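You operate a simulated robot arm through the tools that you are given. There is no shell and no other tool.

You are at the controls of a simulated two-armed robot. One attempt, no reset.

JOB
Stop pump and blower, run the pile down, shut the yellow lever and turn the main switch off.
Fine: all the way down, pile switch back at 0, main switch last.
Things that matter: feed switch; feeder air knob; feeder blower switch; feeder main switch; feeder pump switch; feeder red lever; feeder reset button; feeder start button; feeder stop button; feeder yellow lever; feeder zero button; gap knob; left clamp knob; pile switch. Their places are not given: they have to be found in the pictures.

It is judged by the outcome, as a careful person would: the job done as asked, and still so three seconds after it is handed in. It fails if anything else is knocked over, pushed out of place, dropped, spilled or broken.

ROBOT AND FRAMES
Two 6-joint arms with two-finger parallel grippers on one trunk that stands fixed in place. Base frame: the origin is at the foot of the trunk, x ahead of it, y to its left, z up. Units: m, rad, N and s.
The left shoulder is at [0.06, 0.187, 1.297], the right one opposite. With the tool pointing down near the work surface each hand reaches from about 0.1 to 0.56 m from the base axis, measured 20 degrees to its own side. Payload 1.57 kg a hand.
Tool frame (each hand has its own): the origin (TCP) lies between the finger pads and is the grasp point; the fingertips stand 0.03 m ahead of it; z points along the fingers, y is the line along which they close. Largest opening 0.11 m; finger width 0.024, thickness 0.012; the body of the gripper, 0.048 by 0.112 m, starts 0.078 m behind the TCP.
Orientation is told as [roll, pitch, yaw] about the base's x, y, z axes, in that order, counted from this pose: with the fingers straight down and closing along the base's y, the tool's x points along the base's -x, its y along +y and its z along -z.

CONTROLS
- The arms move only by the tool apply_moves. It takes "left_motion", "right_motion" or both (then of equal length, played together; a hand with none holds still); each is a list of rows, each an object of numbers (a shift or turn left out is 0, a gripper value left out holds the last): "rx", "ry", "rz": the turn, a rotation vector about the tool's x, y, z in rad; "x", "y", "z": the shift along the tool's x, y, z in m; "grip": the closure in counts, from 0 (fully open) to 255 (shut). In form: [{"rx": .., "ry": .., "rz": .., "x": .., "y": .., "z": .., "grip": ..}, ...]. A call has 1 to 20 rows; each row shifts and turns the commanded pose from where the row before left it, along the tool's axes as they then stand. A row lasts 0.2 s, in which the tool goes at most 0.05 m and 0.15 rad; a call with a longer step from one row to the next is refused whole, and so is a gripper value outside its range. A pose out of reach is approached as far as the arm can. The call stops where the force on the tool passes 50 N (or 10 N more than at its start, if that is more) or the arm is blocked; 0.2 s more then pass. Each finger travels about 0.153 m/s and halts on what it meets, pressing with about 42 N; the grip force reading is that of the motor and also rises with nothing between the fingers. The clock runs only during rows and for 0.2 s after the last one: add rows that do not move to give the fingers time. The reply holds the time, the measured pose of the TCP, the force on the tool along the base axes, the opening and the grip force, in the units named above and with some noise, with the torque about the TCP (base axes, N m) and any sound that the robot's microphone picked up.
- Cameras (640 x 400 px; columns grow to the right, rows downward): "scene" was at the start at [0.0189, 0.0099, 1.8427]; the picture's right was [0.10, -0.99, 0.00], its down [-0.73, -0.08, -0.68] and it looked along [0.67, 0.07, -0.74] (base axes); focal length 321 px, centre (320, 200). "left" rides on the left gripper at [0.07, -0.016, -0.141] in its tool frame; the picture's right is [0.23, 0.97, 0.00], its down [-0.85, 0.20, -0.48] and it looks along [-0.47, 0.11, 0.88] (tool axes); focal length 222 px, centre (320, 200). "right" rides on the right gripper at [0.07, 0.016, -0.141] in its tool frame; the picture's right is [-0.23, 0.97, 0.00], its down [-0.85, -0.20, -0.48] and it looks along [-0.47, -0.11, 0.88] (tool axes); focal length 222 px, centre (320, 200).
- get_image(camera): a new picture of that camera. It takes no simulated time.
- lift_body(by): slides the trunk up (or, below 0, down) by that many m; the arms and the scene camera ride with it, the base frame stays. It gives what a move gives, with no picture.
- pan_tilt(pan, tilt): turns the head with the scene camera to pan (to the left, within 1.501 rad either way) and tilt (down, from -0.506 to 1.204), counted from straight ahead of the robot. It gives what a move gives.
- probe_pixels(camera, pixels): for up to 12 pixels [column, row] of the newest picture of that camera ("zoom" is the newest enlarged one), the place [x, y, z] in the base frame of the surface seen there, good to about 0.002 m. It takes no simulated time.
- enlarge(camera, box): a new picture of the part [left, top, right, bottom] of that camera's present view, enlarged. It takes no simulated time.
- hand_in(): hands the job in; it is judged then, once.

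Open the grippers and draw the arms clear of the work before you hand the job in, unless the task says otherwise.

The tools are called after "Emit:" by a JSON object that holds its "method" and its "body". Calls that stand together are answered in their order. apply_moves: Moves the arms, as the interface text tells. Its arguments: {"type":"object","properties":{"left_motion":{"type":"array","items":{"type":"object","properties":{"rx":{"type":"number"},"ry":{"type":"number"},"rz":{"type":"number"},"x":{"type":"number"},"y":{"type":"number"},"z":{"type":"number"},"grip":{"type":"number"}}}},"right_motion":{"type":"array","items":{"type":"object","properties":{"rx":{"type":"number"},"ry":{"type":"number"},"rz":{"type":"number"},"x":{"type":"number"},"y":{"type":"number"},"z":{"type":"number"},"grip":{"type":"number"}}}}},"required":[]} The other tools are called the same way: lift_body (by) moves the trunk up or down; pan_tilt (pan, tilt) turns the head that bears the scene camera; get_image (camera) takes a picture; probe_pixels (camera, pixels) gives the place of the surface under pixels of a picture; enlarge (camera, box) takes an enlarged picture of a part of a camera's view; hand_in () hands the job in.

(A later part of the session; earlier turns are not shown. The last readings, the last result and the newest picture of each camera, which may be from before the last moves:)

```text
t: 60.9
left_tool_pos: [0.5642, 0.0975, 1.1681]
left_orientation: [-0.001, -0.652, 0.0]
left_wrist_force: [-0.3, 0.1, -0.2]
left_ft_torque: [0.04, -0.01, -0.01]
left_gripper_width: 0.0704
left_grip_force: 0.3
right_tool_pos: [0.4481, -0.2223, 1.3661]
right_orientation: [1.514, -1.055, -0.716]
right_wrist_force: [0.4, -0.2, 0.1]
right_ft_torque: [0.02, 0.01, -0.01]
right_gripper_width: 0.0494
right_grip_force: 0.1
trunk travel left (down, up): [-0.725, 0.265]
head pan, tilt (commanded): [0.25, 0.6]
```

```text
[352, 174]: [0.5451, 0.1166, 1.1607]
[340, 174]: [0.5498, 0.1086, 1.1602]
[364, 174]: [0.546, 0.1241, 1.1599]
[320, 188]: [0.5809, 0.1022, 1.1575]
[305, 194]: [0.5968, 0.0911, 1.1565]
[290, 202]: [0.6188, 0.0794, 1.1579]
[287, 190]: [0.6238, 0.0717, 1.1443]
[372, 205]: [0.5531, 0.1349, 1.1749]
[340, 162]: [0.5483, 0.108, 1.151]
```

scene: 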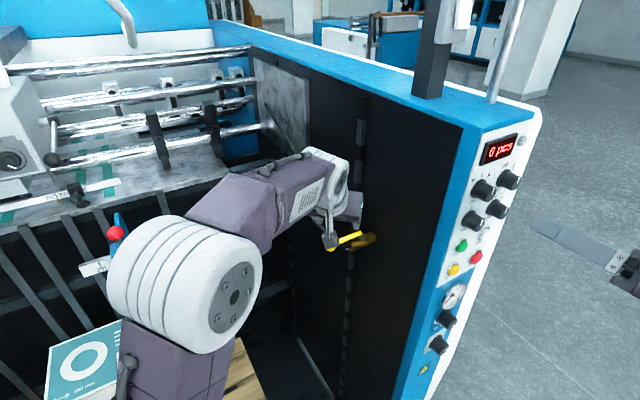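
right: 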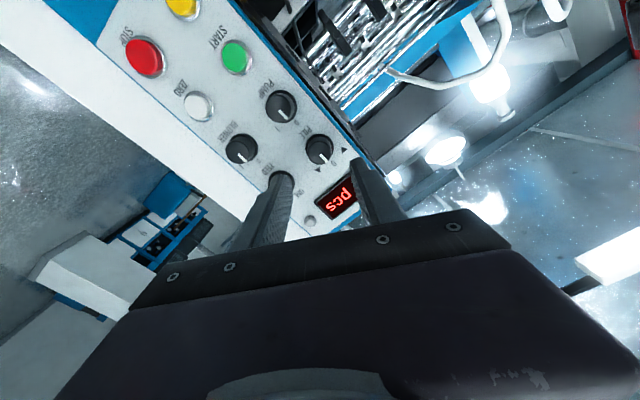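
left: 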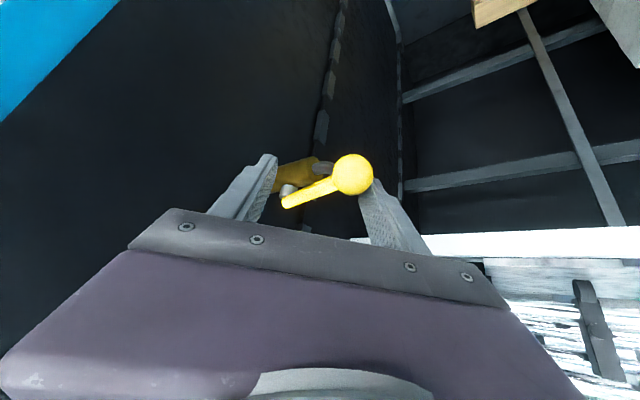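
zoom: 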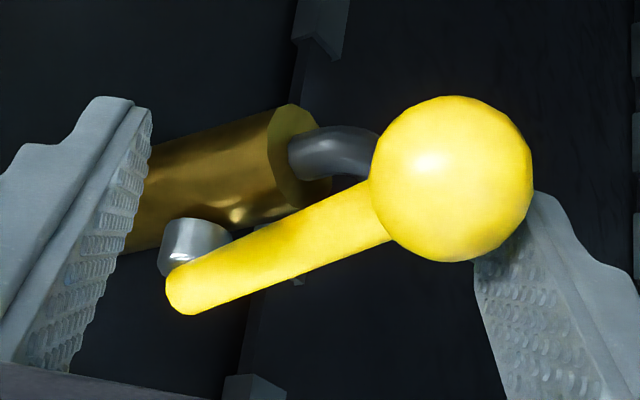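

The handle rotated about 14° freely toward the robot side, so that's a permitted direction. I narrow the fork to ~5.2 cm and continue pushing −y while drawing back slightly in x.

Emit:
{"method": "apply_moves", "body": {"left_motion": [{"grip": 134}, {"y": -0.0086, "x": 0.0032, "z": -0.0024}, {"y": -0.0086, "x": 0.0032, "z": -0.0024}, {"y": -0.0086, "x": 0.0032, "z": -0.0024}, {"y": -0.0086, "x": 0.0032, "z": -0.0024}, {"y": -0.0086}, {}]}}

Emit:
{"method": "enlarge", "body": {"camera": "left", "box": [240, 130, 400, 230]}}

Emit:
{"method": "probe_pixels", "body": {"camera": "zoom", "pixels": [[320, 200], [300, 240], [320, 160], [260, 220], [200, 260], [380, 200]]}}

```text
t: 62.5
left_tool_pos: [0.549, 0.0564, 1.1674]
left_orientation: [0.0, -0.648, 0.002]
left_wrist_force: [1.1, 0.8, -0.2]
left_ft_torque: [0.0, 0.0, 0.01]
left_gripper_width: 0.0528
left_grip_force: 0.3
right_tool_pos: [0.4482, -0.2218, 1.3649]
right_orientation: [1.514, -1.056, -0.716]
right_wrist_force: [-0.2, -0.5, -0.5]
right_ft_torque: [0.03, -0.02, -0.03]
right_gripper_width: 0.0495
right_grip_force: 0.0
trunk travel left (down, up): [-0.725, 0.265]
head pan, tilt (commanded): [0.25, 0.6]
```

```text
4.00 times, centred on (320, 180) of left
```

zoom: 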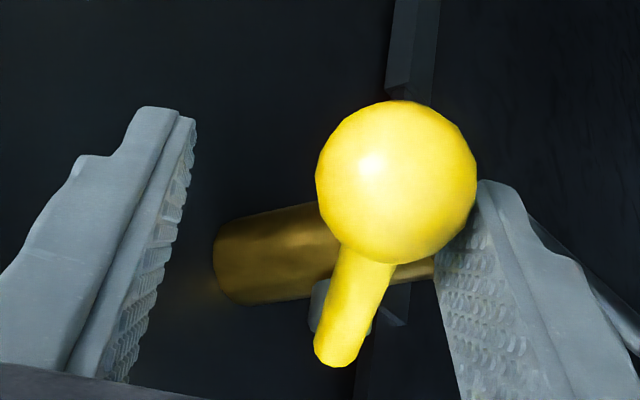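

```text
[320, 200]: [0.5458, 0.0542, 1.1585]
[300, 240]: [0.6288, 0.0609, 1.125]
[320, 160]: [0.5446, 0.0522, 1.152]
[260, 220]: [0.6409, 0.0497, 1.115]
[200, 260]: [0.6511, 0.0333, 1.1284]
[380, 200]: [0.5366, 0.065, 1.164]
```

The handle has rotated ~53° with little force. I keep pushing −y toward the 90° position in small steps.

Emit:
{"method": "apply_moves", "body": {"left_motion": [{"y": -0.009}, {"y": -0.009}, {"y": -0.009, "x": -0.002, "z": 0.0015}, {"y": -0.008, "x": -0.002, "z": 0.0015}, {}]}}

Emit:
{"method": "enlarge", "body": {"camera": "left", "box": [240, 130, 400, 230]}}

Emit:
{"method": "probe_pixels", "body": {"camera": "zoom", "pixels": [[320, 180], [340, 150], [360, 180], [320, 220], [380, 250], [400, 270], [430, 290], [300, 180]]}}

```text
t: 63.7
left_tool_pos: [0.5534, 0.0215, 1.1688]
left_orientation: [-0.001, -0.651, 0.001]
left_wrist_force: [-0.7, 1.1, 0.4]
left_ft_torque: [0.05, -0.02, 0.01]
left_gripper_width: 0.0532
left_grip_force: 0.1
right_tool_pos: [0.448, -0.2224, 1.3639]
right_orientation: [1.513, -1.056, -0.714]
right_wrist_force: [-0.4, -0.3, 0.2]
right_ft_torque: [0.01, -0.02, 0.04]
right_gripper_width: 0.0494
right_grip_force: 0.1
trunk travel left (down, up): [-0.725, 0.265]
head pan, tilt (commanded): [0.25, 0.6]
```

```text
4.00 times, centred on (320, 180) of left
```

zoom: 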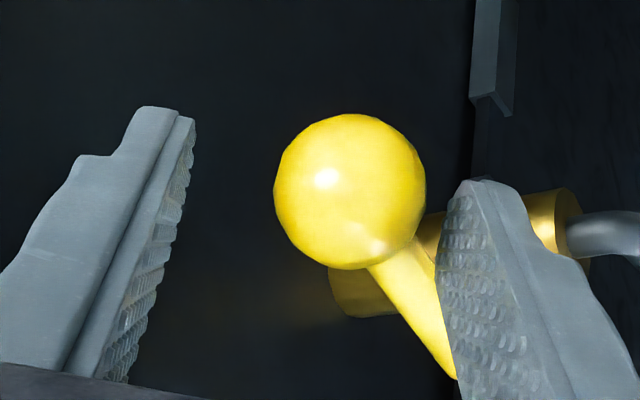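

```text
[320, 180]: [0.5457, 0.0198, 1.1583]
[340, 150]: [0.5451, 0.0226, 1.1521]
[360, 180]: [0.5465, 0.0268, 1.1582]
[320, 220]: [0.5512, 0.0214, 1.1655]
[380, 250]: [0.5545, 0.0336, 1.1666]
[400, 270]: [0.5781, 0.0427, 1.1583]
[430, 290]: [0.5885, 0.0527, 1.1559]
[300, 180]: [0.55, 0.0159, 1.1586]
```

Handle is about 82° round. I push the last ~12 mm in small steps and watch for the end-stop force.

Emit:
{"method": "apply_moves", "body": {"left_motion": [{"y": -0.004}, {"y": -0.004}, {"y": -0.004}, {}]}}

Emit:
{"method": "enlarge", "body": {"camera": "left", "box": [240, 130, 400, 230]}}

Emit:
{"method": "probe_pixels", "body": {"camera": "zoom", "pixels": [[320, 180], [340, 150], [300, 180], [320, 220], [400, 270], [430, 300], [415, 285]]}}

```text
t: 64.7
left_tool_pos: [0.5536, 0.0094, 1.1698]
left_orientation: [-0.001, -0.652, -0.001]
left_wrist_force: [-0.1, 0.4, 0.5]
left_ft_torque: [0.02, 0.01, 0.01]
left_gripper_width: 0.0533
left_grip_force: 0.2
right_tool_pos: [0.4476, -0.2217, 1.3657]
right_orientation: [1.515, -1.055, -0.716]
right_wrist_force: [0.2, 0.5, -0.3]
right_ft_torque: [-0.01, 0.01, -0.02]
right_gripper_width: 0.0494
right_grip_force: 0.0
trunk travel left (down, up): [-0.725, 0.265]
head pan, tilt (commanded): [0.25, 0.6]
```

```text
4.00 times, centred on (320, 180) of left
```

zoom: 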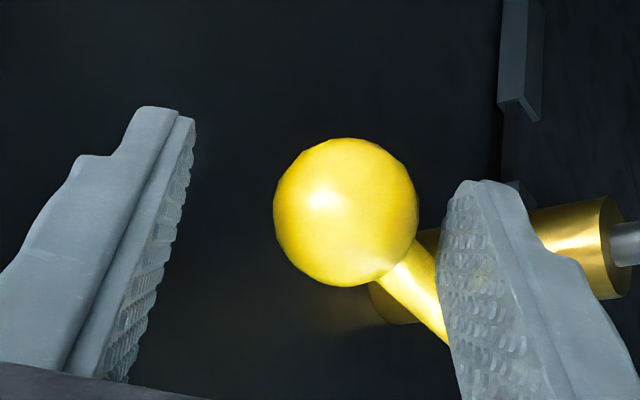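

```text
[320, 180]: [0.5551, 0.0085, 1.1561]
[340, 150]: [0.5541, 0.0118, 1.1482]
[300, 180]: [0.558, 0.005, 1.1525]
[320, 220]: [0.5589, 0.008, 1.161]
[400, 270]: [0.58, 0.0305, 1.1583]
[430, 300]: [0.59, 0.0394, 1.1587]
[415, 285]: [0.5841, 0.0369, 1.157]
```

The handle appears to be about perpendicular to the valve body now. I raise the left hand straight up out of the way and inspect the lever angle.

Emit:
{"method": "apply_moves", "body": {"left_motion": [{"y": 0.004}, {"x": -0.0133, "z": -0.0175}, {"x": -0.0133, "z": -0.0175}, {"x": -0.0133, "z": -0.0175}, {"x": -0.0133, "z": -0.0175}, {}]}}

Emit:
{"method": "enlarge", "body": {"camera": "left", "box": [240, 60, 440, 200]}}

Emit:
{"method": "get_image", "body": {"camera": "left"}}

Emit:
{"method": "enlarge", "body": {"camera": "scene", "box": [300, 180, 400, 280]}}

```text
t: 66.1
left_tool_pos: [0.5543, 0.0133, 1.2568]
left_orientation: [-0.001, -0.648, 0.002]
left_wrist_force: [-0.2, 0.1, 0.3]
left_ft_torque: [0.0, -0.01, 0.01]
left_gripper_width: 0.0519
left_grip_force: 0.1
right_tool_pos: [0.4485, -0.2226, 1.3653]
right_orientation: [1.515, -1.057, -0.716]
right_wrist_force: [-0.4, 0.8, -0.7]
right_ft_torque: [0.0, 0.05, 0.04]
right_gripper_width: 0.0495
right_grip_force: 0.1
trunk travel left (down, up): [-0.725, 0.265]
head pan, tilt (commanded): [0.25, 0.6]
```

```text
2.86 times, centred on (340, 130) of left
```

zoom: 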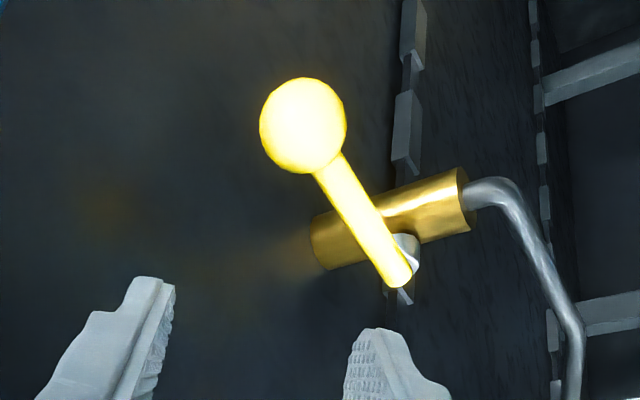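

```text
taken
```

left: 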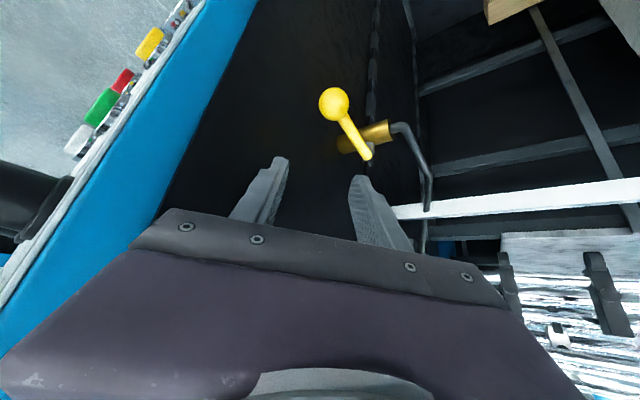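

```text
4.00 times, centred on (350, 230) of scene
```

zoom: 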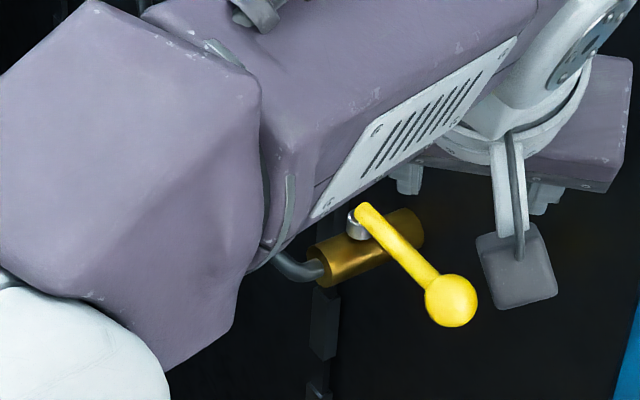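

The lever now stands across the valve body. I probe points along the rod to measure its angle precisely.

Emit:
{"method": "probe_pixels", "body": {"camera": "left", "pixels": [[333, 104], [345, 122], [350, 130], [355, 137], [360, 145], [366, 154], [383, 131], [345, 145], [374, 135]]}}

Emit:
{"method": "enlarge", "body": {"camera": "left", "box": [320, 85, 410, 165]}}

Emit:
{"method": "probe_pixels", "body": {"camera": "zoom", "pixels": [[167, 190], [200, 240], [230, 285], [260, 330], [280, 360], [130, 120], [380, 200], [300, 240], [420, 190]]}}

```text
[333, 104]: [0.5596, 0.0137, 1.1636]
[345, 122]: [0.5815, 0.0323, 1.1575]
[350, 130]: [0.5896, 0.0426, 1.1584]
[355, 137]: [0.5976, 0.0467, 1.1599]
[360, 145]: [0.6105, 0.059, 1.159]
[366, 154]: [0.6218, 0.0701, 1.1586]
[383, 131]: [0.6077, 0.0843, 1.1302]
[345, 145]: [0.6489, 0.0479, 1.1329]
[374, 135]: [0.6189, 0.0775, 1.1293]
```

```text
5.00 times, centred on (365, 125) of left
```

zoom: 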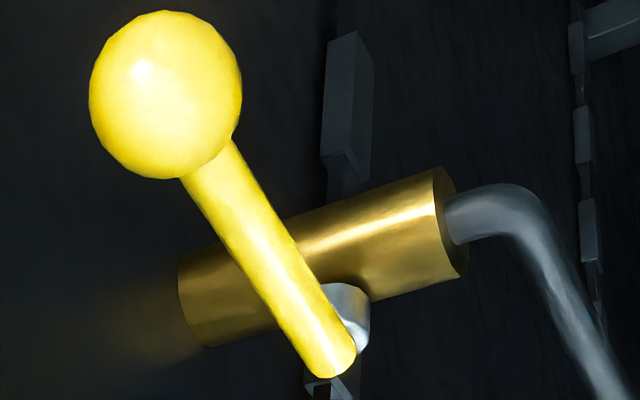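

```text
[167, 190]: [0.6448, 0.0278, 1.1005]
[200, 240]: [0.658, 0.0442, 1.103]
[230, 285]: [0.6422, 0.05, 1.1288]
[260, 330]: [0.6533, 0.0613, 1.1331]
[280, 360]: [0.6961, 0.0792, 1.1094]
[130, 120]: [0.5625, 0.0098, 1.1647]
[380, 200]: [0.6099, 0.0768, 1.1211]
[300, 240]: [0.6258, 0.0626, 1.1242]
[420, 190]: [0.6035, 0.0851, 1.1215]
```

Rod azimuth is about 43°, i.e. roughly 89° turned. I'll take more rod points in the zoom to refine.

Emit:
{"method": "probe_pixels", "body": {"camera": "zoom", "pixels": [[222, 190], [235, 210], [248, 230], [260, 250], [273, 270], [286, 290], [299, 310], [312, 330], [325, 350], [165, 95]]}}

```text
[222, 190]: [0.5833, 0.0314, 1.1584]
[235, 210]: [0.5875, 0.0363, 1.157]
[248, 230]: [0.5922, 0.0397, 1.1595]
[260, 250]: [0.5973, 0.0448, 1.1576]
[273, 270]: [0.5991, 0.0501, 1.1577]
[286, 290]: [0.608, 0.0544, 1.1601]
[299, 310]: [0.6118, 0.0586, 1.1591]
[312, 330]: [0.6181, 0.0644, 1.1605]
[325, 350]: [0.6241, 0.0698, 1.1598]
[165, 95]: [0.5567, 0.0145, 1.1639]
```

The lever is within a degree or two of 90°. To be sure it is fully shut I lower the fork again along the same path and nudge it 3 mm further, watching the force.

Emit:
{"method": "apply_moves", "body": {"left_motion": [{"x": 0.0133, "z": 0.0175}, {"x": 0.0133, "z": 0.0175}, {"x": 0.0133, "z": 0.0175}, {"x": 0.0133, "z": 0.0175}, {"y": -0.003}, {"y": -0.002}, {"y": -0.002}, {}, {}]}}

Emit:
{"method": "enlarge", "body": {"camera": "left", "box": [240, 130, 400, 230]}}

```text
t: 68.1
left_tool_pos: [0.5535, 0.0066, 1.1685]
left_orientation: [-0.001, -0.651, -0.001]
left_wrist_force: [0.1, 0.5, -0.8]
left_ft_torque: [0.05, 0.0, 0.03]
left_gripper_width: 0.0532
left_grip_force: 0.1
right_tool_pos: [0.4469, -0.2214, 1.3656]
right_orientation: [1.514, -1.056, -0.717]
right_wrist_force: [0.8, 0.1, 0.6]
right_ft_torque: [-0.01, -0.02, 0.0]
right_gripper_width: 0.0498
right_grip_force: 0.1
trunk travel left (down, up): [-0.725, 0.265]
head pan, tilt (commanded): [0.25, 0.6]
```

```text
4.00 times, centred on (320, 180) of left
```

zoom: 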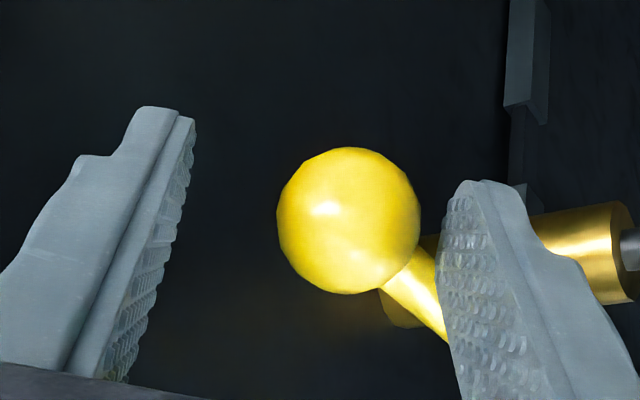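

No noticeable force. I lift again and re-measure the rod direction.

Emit:
{"method": "apply_moves", "body": {"left_motion": [{"y": 0.004}, {"x": -0.0133, "z": -0.0175}, {"x": -0.0133, "z": -0.0175}, {"x": -0.0133, "z": -0.0175}, {"x": -0.0133, "z": -0.0175}, {}]}}

Emit:
{"method": "enlarge", "body": {"camera": "left", "box": [320, 85, 410, 165]}}

Emit:
{"method": "probe_pixels", "body": {"camera": "zoom", "pixels": [[222, 180], [235, 200], [248, 220], [260, 240], [273, 260], [286, 280], [299, 300], [312, 320], [325, 340], [165, 95]]}}

```text
t: 69.5
left_tool_pos: [0.5533, 0.0097, 1.2572]
left_orientation: [0.0, -0.65, 0.001]
left_wrist_force: [-0.2, 0.1, 0.0]
left_ft_torque: [-0.01, -0.02, -0.06]
left_gripper_width: 0.0523
left_grip_force: 0.0
right_tool_pos: [0.4479, -0.2233, 1.3653]
right_orientation: [1.516, -1.056, -0.716]
right_wrist_force: [-0.6, 0.4, 0.2]
right_ft_torque: [0.03, -0.01, 0.01]
right_gripper_width: 0.0496
right_grip_force: 0.2
trunk travel left (down, up): [-0.725, 0.265]
head pan, tilt (commanded): [0.25, 0.6]
```

```text
5.00 times, centred on (365, 125) of left
```

zoom: 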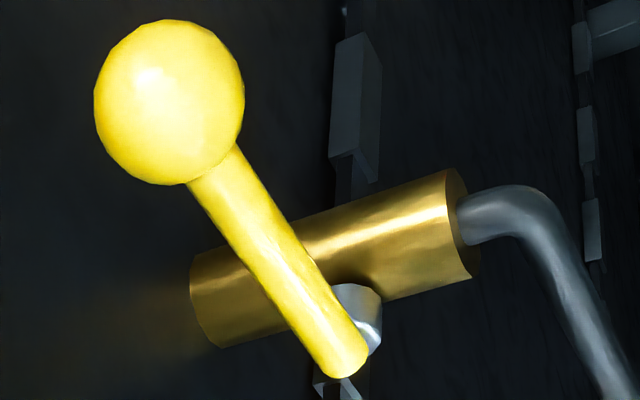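

```text
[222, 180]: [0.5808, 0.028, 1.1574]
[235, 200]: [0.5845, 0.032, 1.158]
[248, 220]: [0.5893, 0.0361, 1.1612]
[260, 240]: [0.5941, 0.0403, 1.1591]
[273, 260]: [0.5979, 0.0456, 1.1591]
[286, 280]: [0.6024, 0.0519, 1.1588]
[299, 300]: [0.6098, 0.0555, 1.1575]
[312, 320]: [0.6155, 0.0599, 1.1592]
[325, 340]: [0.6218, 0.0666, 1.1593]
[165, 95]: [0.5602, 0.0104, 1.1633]
```

The nudge turned it ~3° more with no stop felt; it's near 90°. I do one more careful nudge of 3 mm to see whether an end stop is there.

Emit:
{"method": "apply_moves", "body": {"left_motion": [{"x": 0.0133, "z": 0.0175}, {"x": 0.0133, "z": 0.0175}, {"x": 0.0133, "z": 0.0175}, {"x": 0.0133, "z": 0.0175}, {"y": -0.003}, {"y": -0.002}, {"y": -0.002}, {}]}}

Emit:
{"method": "apply_moves", "body": {"left_motion": [{"y": -0.001}, {}]}}

Emit:
{"method": "enlarge", "body": {"camera": "left", "box": [240, 130, 400, 230]}}

```text
t: 71.3
left_tool_pos: [0.5542, 0.0045, 1.1688]
left_orientation: [-0.001, -0.648, 0.001]
left_wrist_force: [-1.3, 3.5, -1.0]
left_ft_torque: [0.03, 0.0, 0.15]
left_gripper_width: 0.0553
left_grip_force: 1.1
right_tool_pos: [0.4476, -0.2208, 1.3653]
right_orientation: [1.512, -1.057, -0.715]
right_wrist_force: [-0.4, 0.1, 0.3]
right_ft_torque: [-0.01, -0.01, 0.01]
right_gripper_width: 0.0496
right_grip_force: 0.1
trunk travel left (down, up): [-0.725, 0.265]
head pan, tilt (commanded): [0.25, 0.6]
```

```text
t: 71.9
left_tool_pos: [0.5534, 0.0032, 1.1673]
left_orientation: [-0.001, -0.649, 0.001]
left_wrist_force: [-3.3, 5.9, 1.1]
left_ft_torque: [0.05, 0.04, 0.21]
left_gripper_width: 0.0563
left_grip_force: 2.7
right_tool_pos: [0.4471, -0.2214, 1.3657]
right_orientation: [1.513, -1.057, -0.715]
right_wrist_force: [-0.1, -0.2, 0.3]
right_ft_torque: [0.04, 0.03, 0.02]
right_gripper_width: 0.0494
right_grip_force: 0.0
trunk travel left (down, up): [-0.725, 0.265]
head pan, tilt (commanded): [0.25, 0.6]
```

```text
4.00 times, centred on (320, 180) of left
```

zoom: 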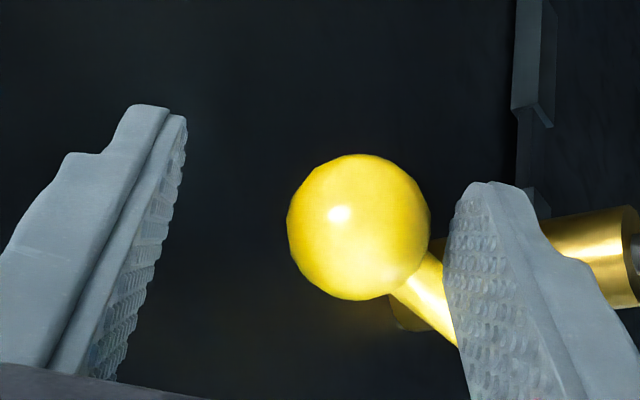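

Force now climbs (6 N, fingers spreading), so the lever is against its stop: shut. I lift the left hand off and withdraw it back toward the robot.

Emit:
{"method": "apply_moves", "body": {"left_motion": [{"y": 0.005}, {"x": -0.0133, "z": -0.0175}, {"x": -0.0133, "z": -0.0175}, {"x": -0.0133, "z": -0.0175}, {"x": -0.0133, "z": -0.0175}, {"x": -0.0133, "z": -0.0175}, {"x": 0.0115, "y": 0.01, "z": -0.0378}, {"x": 0.0115, "y": 0.01, "z": -0.0378}, {"x": 0.0115, "y": 0.01, "z": -0.0378}, {"x": 0.0115, "y": 0.01, "z": -0.0378}, {"x": 0.0115, "y": 0.01, "z": -0.0378}, {}]}}

Emit:
{"method": "get_image", "body": {"camera": "left"}}

Emit:
{"method": "get_image", "body": {"camera": "scene"}}

```text
t: 74.5
left_tool_pos: [0.3936, 0.0579, 1.3933]
left_orientation: [-0.001, -0.648, 0.002]
left_wrist_force: [0.5, -0.3, -0.3]
left_ft_torque: [0.01, -0.01, -0.02]
left_gripper_width: 0.0522
left_grip_force: 0.1
right_tool_pos: [0.4485, -0.223, 1.3637]
right_orientation: [1.513, -1.053, -0.716]
right_wrist_force: [0.4, 0.4, 0.1]
right_ft_torque: [0.0, -0.04, 0.01]
right_gripper_width: 0.0494
right_grip_force: 0.1
trunk travel left (down, up): [-0.725, 0.265]
head pan, tilt (commanded): [0.25, 0.6]
```

```text
taken
```

left: 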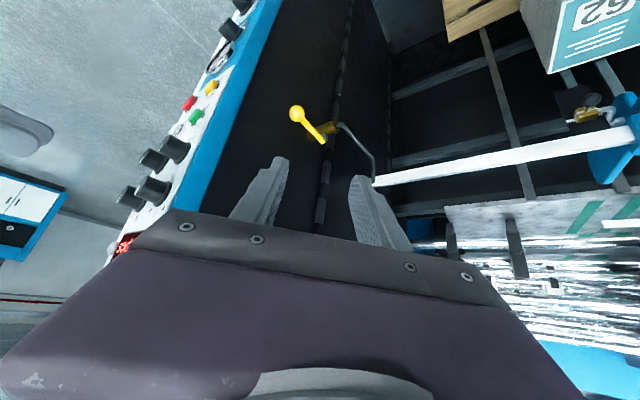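

```text
taken
```

scene: 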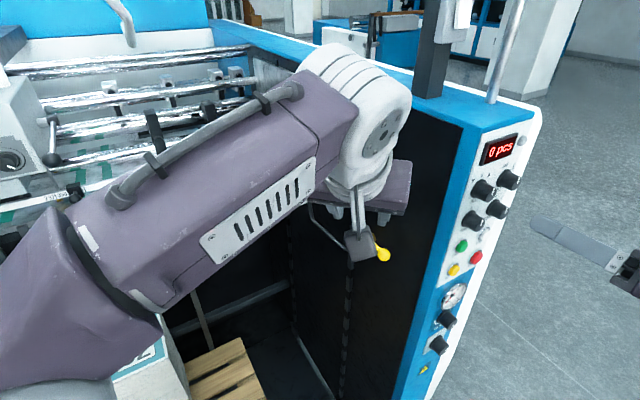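

The lever is seen standing across the pipe with the handle toward the robot. I bring the left hand back to its original pose (untilt, retreat) before lowering the trunk for the main switch.

Emit:
{"method": "apply_moves", "body": {"left_motion": [{"ry": 0.13}, {"ry": 0.13}, {"ry": 0.13}, {"ry": 0.13}, {"ry": 0.13}, {"x": 0.039, "y": -0.004}, {"x": 0.039, "y": -0.004}, {"x": 0.038, "y": -0.003}, {}]}}

Emit:
{"method": "pan_tilt", "body": {"pan": -0.1, "tilt": 0.7}}

Emit:
{"method": "get_image", "body": {"camera": "scene"}}

```text
t: 76.5
left_tool_pos: [0.2599, 0.0535, 1.3504]
left_orientation: [0.0, 0.0, 0.002]
left_wrist_force: [0.8, -0.4, 0.4]
left_ft_torque: [0.02, 0.05, -0.01]
left_gripper_width: 0.0523
left_grip_force: 0.1
left hand out of reach, approached as far as the arm can: row 4, 5
right_tool_pos: [0.4484, -0.2232, 1.3641]
right_orientation: [1.515, -1.055, -0.717]
right_wrist_force: [-0.3, -0.1, -0.7]
right_ft_torque: [0.0, 0.0, 0.0]
right_gripper_width: 0.0497
right_grip_force: 0.2
trunk travel left (down, up): [-0.725, 0.265]
head pan, tilt (commanded): [0.25, 0.6]
```

```text
t: 77.4
left_tool_pos: [0.2591, 0.0537, 1.3509]
left_orientation: [0.001, 0.0, -0.001]
left_wrist_force: [0.2, 0.0, -0.4]
left_ft_torque: [0.01, 0.03, -0.01]
left_gripper_width: 0.0524
left_grip_force: 0.1
right_tool_pos: [0.4488, -0.2215, 1.3656]
right_orientation: [1.516, -1.056, -0.715]
right_wrist_force: [-0.8, 0.5, -0.6]
right_ft_torque: [0.0, 0.04, -0.03]
right_gripper_width: 0.0495
right_grip_force: 0.1
trunk travel left (down, up): [-0.725, 0.265]
head pan, tilt (commanded): [-0.099, 0.7]
```

```text
taken
```

scene: 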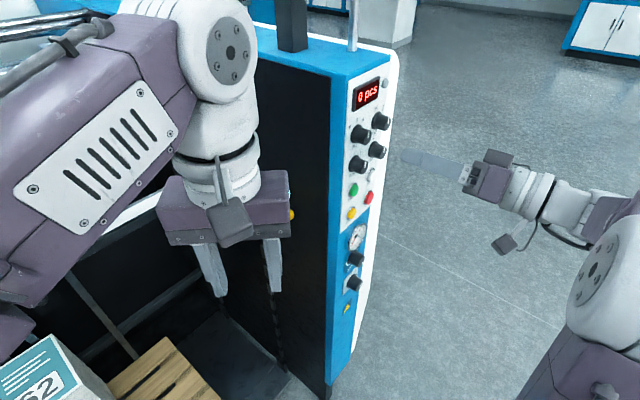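

The area below both hands is clear. I lower the trunk by 0.4 m so the right hand can reach the main switch (z≈0.9).

Emit:
{"method": "lift_body", "body": {"by": -0.4}}

Emit:
{"method": "get_image", "body": {"camera": "scene"}}

Emit:
{"method": "get_image", "body": {"camera": "right"}}

```text
t: 81.2
left_tool_pos: [0.259, 0.0541, 0.9511]
left_orientation: [0.0, 0.0, 0.0]
left_wrist_force: [0.5, -0.1, 0.1]
left_ft_torque: [0.04, 0.02, -0.01]
left_gripper_width: 0.0524
left_grip_force: 0.0
right_tool_pos: [0.4476, -0.2218, 0.966]
right_orientation: [1.514, -1.055, -0.715]
right_wrist_force: [-0.8, 0.5, -0.8]
right_ft_torque: [0.01, 0.01, 0.04]
right_gripper_width: 0.0498
right_grip_force: 0.1
trunk travel left (down, up): [-0.325, 0.665]
head pan, tilt (commanded): [-0.099, 0.7]
```

```text
taken
```

scene: 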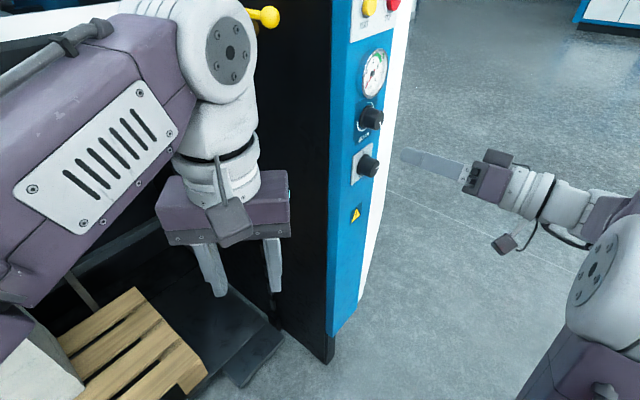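

```text
taken
```

right: 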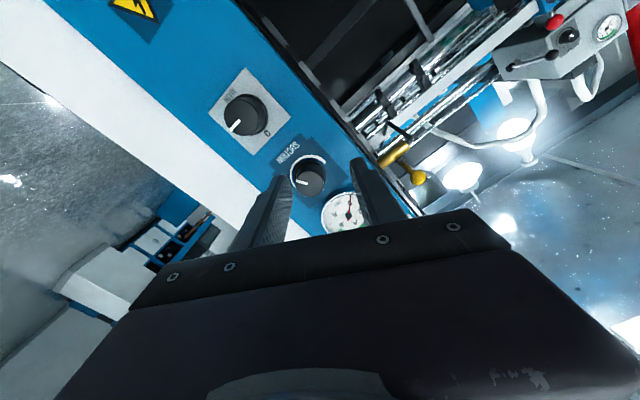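

The main switch (with warning triangle) is at about (246,112) in the right view. I enlarge it to read its marks.

Emit:
{"method": "enlarge", "body": {"camera": "right", "box": [190, 60, 350, 200]}}

Emit:
{"method": "enlarge", "body": {"camera": "scene", "box": [335, 90, 405, 230]}}

Emit:
{"method": "enlarge", "body": {"camera": "scene", "box": [340, 135, 396, 190]}}

```text
2.86 times, centred on (270, 130) of right
```

zoom: 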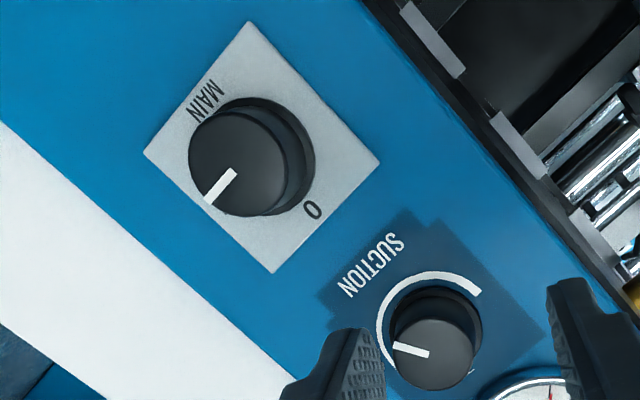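

```text
2.86 times, centred on (370, 160) of scene
```

zoom: 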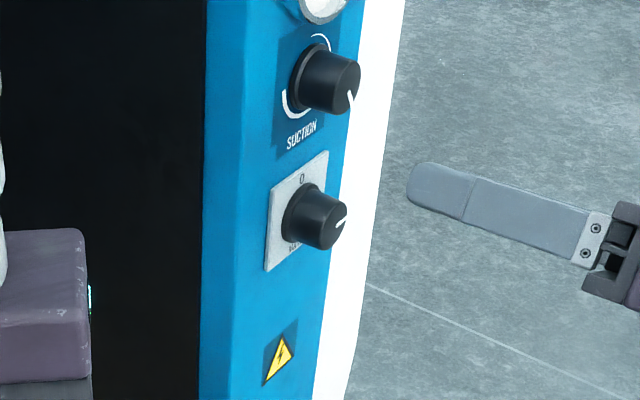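

```text
7.27 times, centred on (368, 162) of scene
```

zoom: 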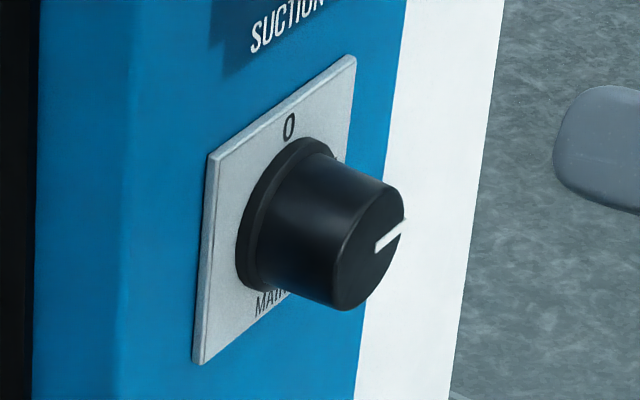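

MAIN: 0 on top, pointer now to the right (I), so it needs about 90° counter-clockwise. I zoom and probe its face centre.

Emit:
{"method": "enlarge", "body": {"camera": "right", "box": [205, 80, 285, 150]}}

Emit:
{"method": "probe_pixels", "body": {"camera": "zoom", "pixels": [[280, 220], [270, 200], [300, 240], [240, 220], [320, 200], [460, 350], [180, 240], [200, 80], [400, 130], [500, 200]]}}

```text
5.71 times, centred on (245, 115) of right
```

zoom: 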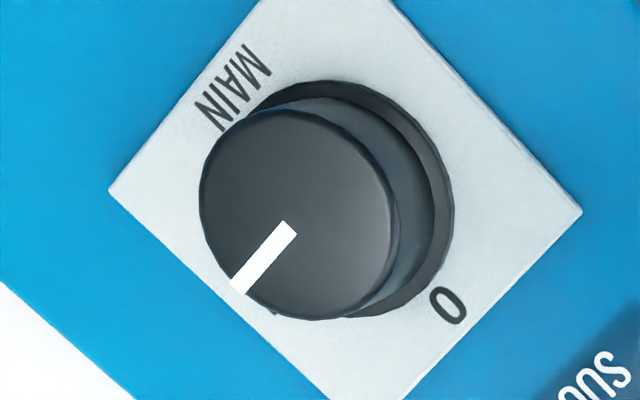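

```text
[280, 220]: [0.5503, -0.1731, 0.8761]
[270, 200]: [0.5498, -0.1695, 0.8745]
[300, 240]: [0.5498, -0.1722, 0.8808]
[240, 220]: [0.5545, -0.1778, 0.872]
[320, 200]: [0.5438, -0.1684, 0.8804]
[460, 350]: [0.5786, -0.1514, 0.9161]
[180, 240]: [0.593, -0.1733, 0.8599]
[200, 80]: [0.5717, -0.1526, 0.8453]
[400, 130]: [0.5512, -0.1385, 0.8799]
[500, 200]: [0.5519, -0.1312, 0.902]
```

MAIN face centre ≈ s 0.267, t 0.508, z 0.8785, knob diameter ≈41 mm. I open the fingers to 75 mm, rotate the hand to θ≈0.8 and move in front of it.

Emit:
{"method": "apply_moves", "body": {"right_motion": [{"rz": 0.143, "grip": 81}, {"rz": 0.142}, {"x": 0.0116, "y": -0.0294}, {"x": 0.0116, "y": -0.0294}, {"x": 0.0116, "y": -0.0294}, {}]}}

Emit:
{"method": "get_image", "body": {"camera": "right"}}

Emit:
{"method": "enlarge", "body": {"camera": "right", "box": [240, 110, 400, 210]}}

```text
t: 82.6
left_tool_pos: [0.2592, 0.0535, 0.9511]
left_orientation: [0.001, -0.002, 0.001]
left_wrist_force: [-0.4, 0.6, -1.0]
left_ft_torque: [-0.02, -0.01, -0.01]
left_gripper_width: 0.0523
left_grip_force: 0.1
right_tool_pos: [0.4718, -0.2493, 0.8773]
right_orientation: [1.533, -0.772, -0.738]
right_wrist_force: [-0.1, 0.1, 0.2]
right_ft_torque: [-0.02, -0.01, 0.03]
right_gripper_width: 0.075
right_grip_force: 0.2
trunk travel left (down, up): [-0.325, 0.665]
head pan, tilt (commanded): [-0.099, 0.7]
```

```text
taken
```

right: 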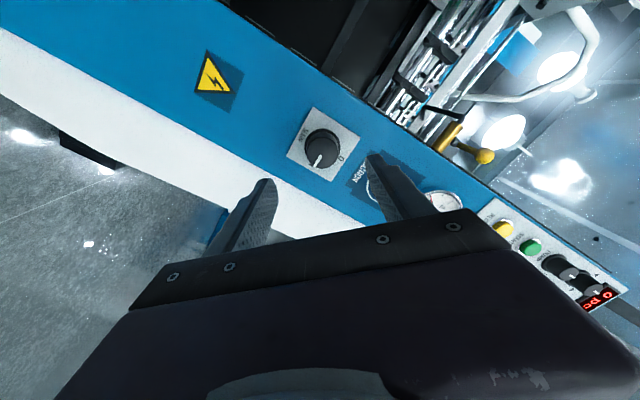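

```text
4.00 times, centred on (320, 160) of right
```

zoom: 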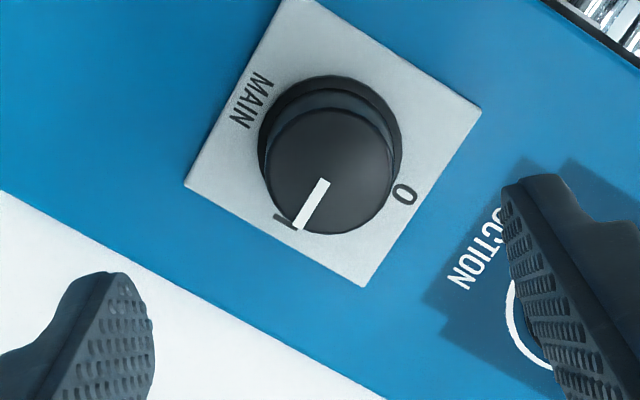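

The MAIN knob is nearly on the tool axis; 0 is at (405,195) and the pointer at I in the zoom. I correct ~3 mm and advance 0.098 m to straddle it.

Emit:
{"method": "apply_moves", "body": {"right_motion": [{"x": -0.0028, "y": 0.0013, "z": 0.033}, {"z": 0.033}, {"z": 0.02}, {"z": 0.0125}, {}]}}

Emit:
{"method": "enlarge", "body": {"camera": "right", "box": [240, 110, 400, 210]}}

Emit:
{"method": "enlarge", "body": {"camera": "scene", "box": [335, 90, 435, 230]}}

```text
t: 83.8
left_tool_pos: [0.2585, 0.0538, 0.9514]
left_orientation: [0.0, 0.002, 0.001]
left_wrist_force: [-0.4, 0.4, -0.3]
left_ft_torque: [0.02, 0.0, 0.0]
left_gripper_width: 0.0521
left_grip_force: 0.2
right_tool_pos: [0.5412, -0.1786, 0.8794]
right_orientation: [1.532, -0.772, -0.74]
right_wrist_force: [-0.1, 0.9, -0.8]
right_ft_torque: [0.01, -0.04, -0.01]
right_gripper_width: 0.0751
right_grip_force: 0.1
trunk travel left (down, up): [-0.325, 0.665]
head pan, tilt (commanded): [-0.099, 0.7]
```

```text
4.00 times, centred on (320, 160) of right
```

zoom: 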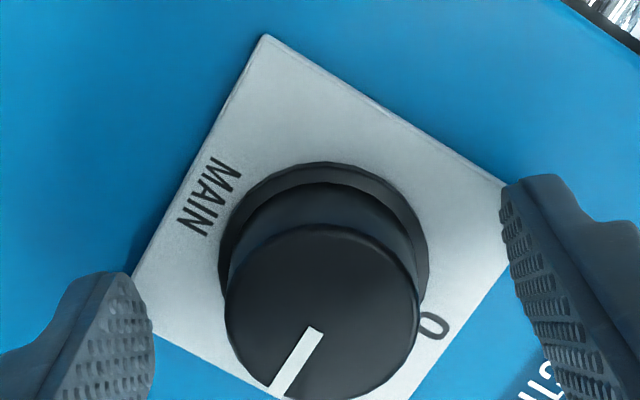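

```text
2.86 times, centred on (385, 160) of scene
```

zoom: 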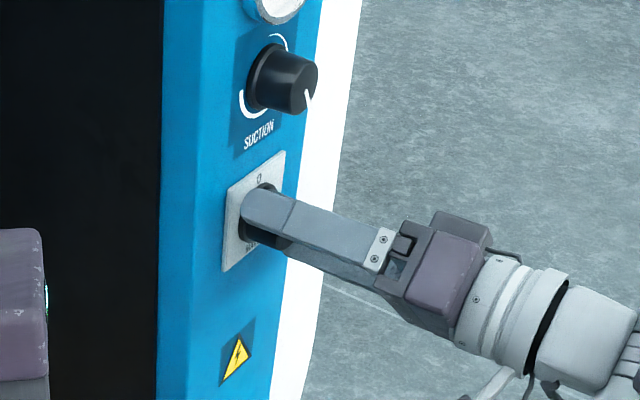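

The MAIN knob is centred; pointer computed at ≈90° (I). I grip and turn −0.8 rad as the first half.

Emit:
{"method": "apply_moves", "body": {"right_motion": [{"grip": 160}, {"grip": 255}, {}, {}, {"rz": -0.1}, {"rz": -0.1}, {"rz": -0.1}, {"rz": -0.1}, {"rz": -0.1}, {"rz": -0.1}, {"rz": -0.1}, {"rz": -0.1}, {}]}}

Emit:
{"method": "enlarge", "body": {"camera": "right", "box": [240, 110, 400, 210]}}

```text
t: 86.6
left_tool_pos: [0.26, 0.0527, 0.9509]
left_orientation: [0.002, -0.001, 0.0]
left_wrist_force: [0.5, -0.5, -0.4]
left_ft_torque: [0.02, 0.0, -0.01]
left_gripper_width: 0.0525
left_grip_force: 0.1
right_tool_pos: [0.5424, -0.1802, 0.8779]
right_orientation: [-0.02, -1.541, 0.824]
right_wrist_force: [-4.6, -5.6, -6.9]
right_ft_torque: [-0.88, 0.86, -0.36]
right_gripper_width: 0.0386
right_grip_force: 44.1
trunk travel left (down, up): [-0.325, 0.665]
head pan, tilt (commanded): [-0.099, 0.7]
```

```text
4.00 times, centred on (320, 160) of right
```

zoom: 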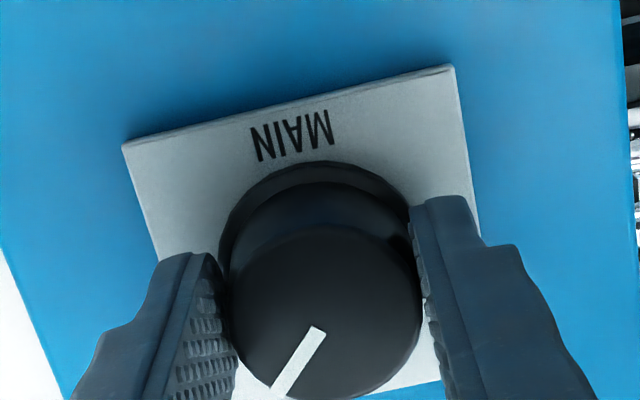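

The knob follows the hand (now ~45°). I continue another −0.5 rad while holding it.

Emit:
{"method": "apply_moves", "body": {"right_motion": [{"rz": -0.1}, {"rz": -0.1}, {"rz": -0.1}, {"rz": -0.1}, {"rz": -0.1}, {}]}}

Emit:
{"method": "enlarge", "body": {"camera": "right", "box": [240, 110, 400, 210]}}

```text
t: 88.0
left_tool_pos: [0.2602, 0.0521, 0.9499]
left_orientation: [0.002, 0.001, 0.0]
left_wrist_force: [0.5, -0.1, -0.1]
left_ft_torque: [0.0, -0.01, 0.0]
left_gripper_width: 0.0522
left_grip_force: 0.0
right_tool_pos: [0.5419, -0.1811, 0.8786]
right_orientation: [-1.517, -1.069, 2.328]
right_wrist_force: [13.4, -11.4, 9.9]
right_ft_torque: [-0.38, 0.49, -1.22]
right_gripper_width: 0.0388
right_grip_force: 43.8
trunk travel left (down, up): [-0.325, 0.665]
head pan, tilt (commanded): [-0.099, 0.7]
```

```text
4.00 times, centred on (320, 160) of right
```

zoom: 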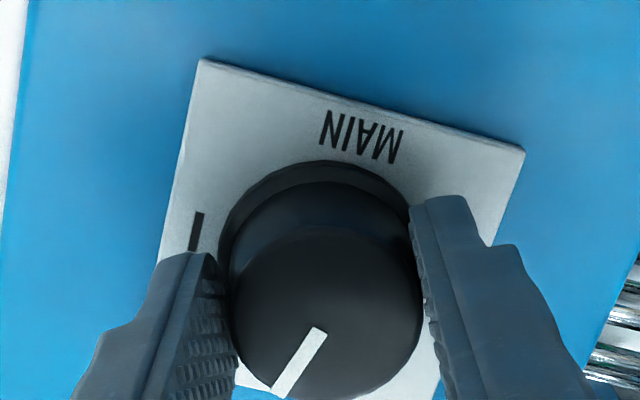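

Pointer is now about 14° short of 0. I release, back off, turn the hand back +0.6 rad, and re-approach for the remainder.

Emit:
{"method": "apply_moves", "body": {"right_motion": [{"grip": 81}, {}, {"z": -0.035}, {"rz": 0.12}, {"rz": 0.12}, {"rz": 0.12}, {"rz": 0.12}, {"rz": 0.12}, {}]}}

Emit:
{"method": "enlarge", "body": {"camera": "right", "box": [240, 110, 400, 210]}}

```text
t: 90.0
left_tool_pos: [0.26, 0.0537, 0.9507]
left_orientation: [0.001, 0.0, 0.0]
left_wrist_force: [-0.4, -0.5, 0.1]
left_ft_torque: [0.01, -0.02, -0.01]
left_gripper_width: 0.0523
left_grip_force: 0.1
right_tool_pos: [0.5167, -0.2036, 0.8787]
right_orientation: [1.302, -1.466, -0.5]
right_wrist_force: [-0.1, -0.3, 0.3]
right_ft_torque: [-0.01, 0.02, 0.0]
right_gripper_width: 0.0746
right_grip_force: 0.2
trunk travel left (down, up): [-0.325, 0.665]
head pan, tilt (commanded): [-0.099, 0.7]
```

```text
4.00 times, centred on (320, 160) of right
```

zoom: 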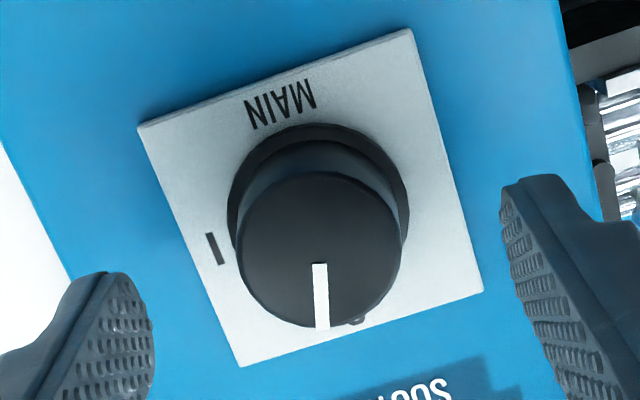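

The pointer is ~16° right of 0 (0 label at (358,320)). I advance, grip, and turn −0.29 rad to finish.

Emit:
{"method": "apply_moves", "body": {"right_motion": [{"z": 0.02}, {"z": 0.015}, {"grip": 160}, {"grip": 255}, {}, {}, {"rz": -0.1}, {"rz": -0.1}, {"rz": -0.09}, {}]}}

Emit:
{"method": "enlarge", "body": {"camera": "right", "box": [240, 110, 400, 210]}}

Emit:
{"method": "enlarge", "body": {"camera": "scene", "box": [335, 90, 435, 230]}}

```text
t: 92.2
left_tool_pos: [0.2592, 0.0533, 0.9509]
left_orientation: [0.001, 0.002, 0.002]
left_wrist_force: [0.1, -0.4, 0.8]
left_ft_torque: [-0.02, 0.05, 0.06]
left_gripper_width: 0.0524
left_grip_force: 0.1
right_tool_pos: [0.5416, -0.1802, 0.878]
right_orientation: [-1.433, -1.381, 2.238]
right_wrist_force: [7.9, -11.9, 7.6]
right_ft_torque: [0.14, 0.65, -0.75]
right_gripper_width: 0.0385
right_grip_force: 44.0
trunk travel left (down, up): [-0.325, 0.665]
head pan, tilt (commanded): [-0.099, 0.7]
```

```text
4.00 times, centred on (320, 160) of right
```

zoom: 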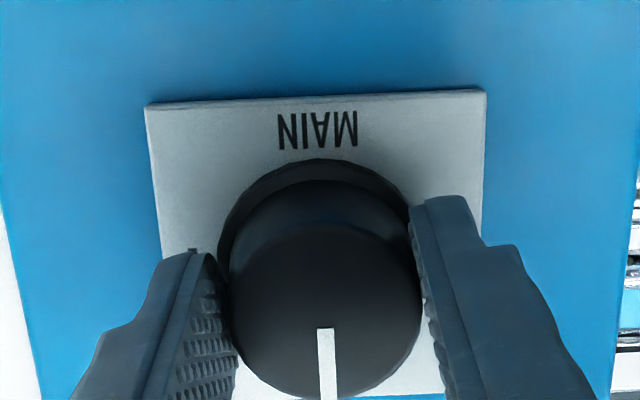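

```text
2.86 times, centred on (385, 160) of scene
```

zoom: 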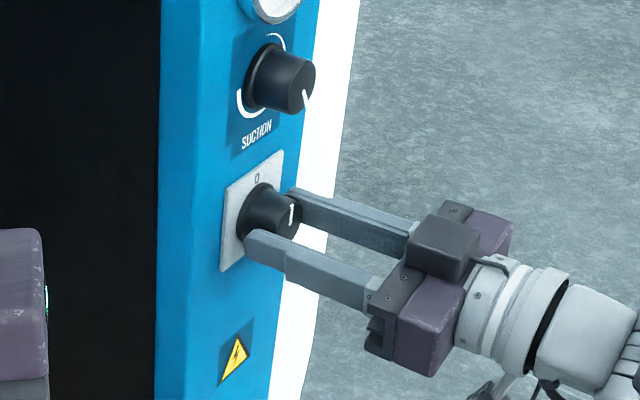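

MAIN pointer is straight up at 0. I release and draw the right hand back, then check.

Emit:
{"method": "apply_moves", "body": {"right_motion": [{"grip": 81}, {}, {"z": -0.02}, {"z": -0.04}, {"z": -0.04}, {"z": -0.04}, {}]}}

Emit:
{"method": "get_image", "body": {"camera": "right"}}

Emit:
{"method": "enlarge", "body": {"camera": "scene", "box": [335, 90, 435, 230]}}

Emit:
{"method": "enlarge", "body": {"camera": "right", "box": [240, 80, 400, 210]}}

```text
t: 93.8
left_tool_pos: [0.2586, 0.0542, 0.9507]
left_orientation: [0.001, 0.0, 0.003]
left_wrist_force: [0.3, 0.8, 0.3]
left_ft_torque: [-0.02, 0.02, 0.01]
left_gripper_width: 0.0524
left_grip_force: 0.0
right_tool_pos: [0.4456, -0.28, 0.882]
right_orientation: [-1.425, -1.38, 2.233]
right_wrist_force: [0.0, 0.1, -0.4]
right_ft_torque: [-0.03, 0.0, -0.03]
right_gripper_width: 0.0752
right_grip_force: 0.0
trunk travel left (down, up): [-0.325, 0.665]
head pan, tilt (commanded): [-0.099, 0.7]
```

```text
taken
```

right: 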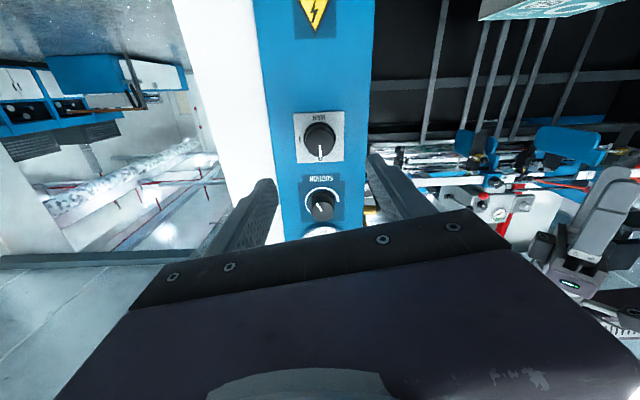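

```text
2.86 times, centred on (385, 160) of scene
```

zoom: 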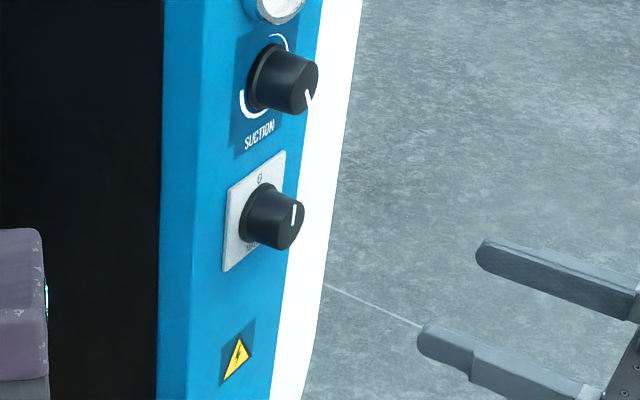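

```text
3.08 times, centred on (320, 145) of right
```

zoom: 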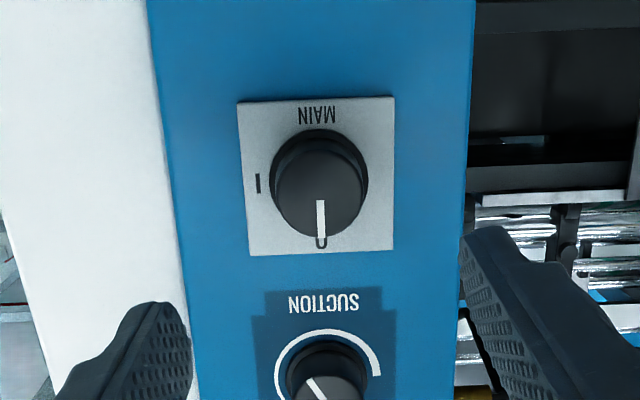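

MAIN is at 0. I open both grippers, raise the trunk 0.4 m along the same clear path, and verify the whole panel, lever and pile.

Emit:
{"method": "apply_moves", "body": {"left_motion": [{"grip": 0}, {}], "right_motion": [{"grip": 0, "z": -0.03}, {}]}}

Emit:
{"method": "lift_body", "body": {"by": 0.4}}

Emit:
{"method": "get_image", "body": {"camera": "scene"}}

Emit:
{"method": "enlarge", "body": {"camera": "scene", "box": [335, 70, 415, 150]}}

Emit:
{"method": "enlarge", "body": {"camera": "scene", "box": [325, 130, 405, 310]}}

```text
t: 94.4
left_tool_pos: [0.259, 0.054, 0.9499]
left_orientation: [0.0, 0.001, 0.003]
left_wrist_force: [0.1, 0.1, -0.7]
left_ft_torque: [-0.01, -0.04, -0.03]
left_gripper_width: 0.1099
left_grip_force: 0.1
right_tool_pos: [0.4247, -0.3005, 0.8834]
right_orientation: [-1.425, -1.379, 2.231]
right_wrist_force: [0.2, -0.4, 0.8]
right_ft_torque: [0.01, -0.01, -0.01]
right_gripper_width: 0.1102
right_grip_force: 0.0
trunk travel left (down, up): [-0.325, 0.665]
head pan, tilt (commanded): [-0.099, 0.7]
```

```text
t: 98.2
left_tool_pos: [0.2583, 0.0531, 1.3518]
left_orientation: [0.001, 0.0, -0.001]
left_wrist_force: [0.0, 0.0, 0.1]
left_ft_torque: [0.01, 0.01, 0.0]
left_gripper_width: 0.11
left_grip_force: 0.1
right_tool_pos: [0.425, -0.301, 1.283]
right_orientation: [-1.422, -1.378, 2.235]
right_wrist_force: [-0.4, -0.2, 0.4]
right_ft_torque: [-0.03, 0.03, -0.01]
right_gripper_width: 0.1098
right_grip_force: 0.0
trunk travel left (down, up): [-0.725, 0.265]
head pan, tilt (commanded): [-0.099, 0.7]
```

```text
taken
```

scene: 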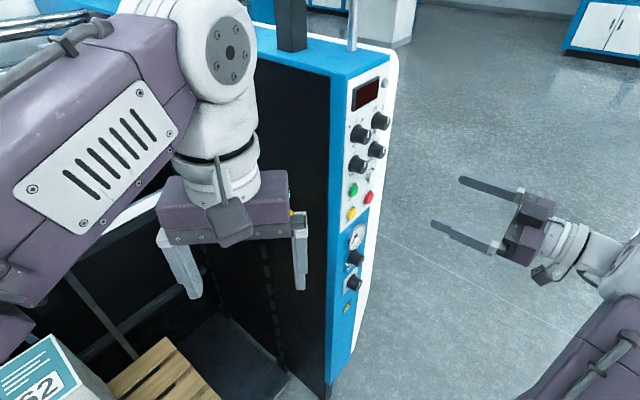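

```text
5.00 times, centred on (375, 110) of scene
```

zoom: 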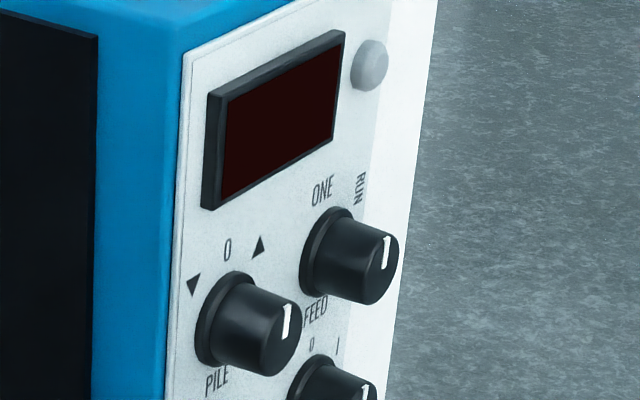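

```text
2.22 times, centred on (365, 220) of scene
```

zoom: 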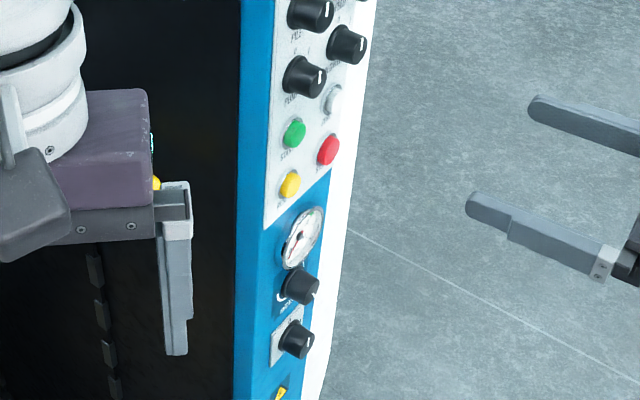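

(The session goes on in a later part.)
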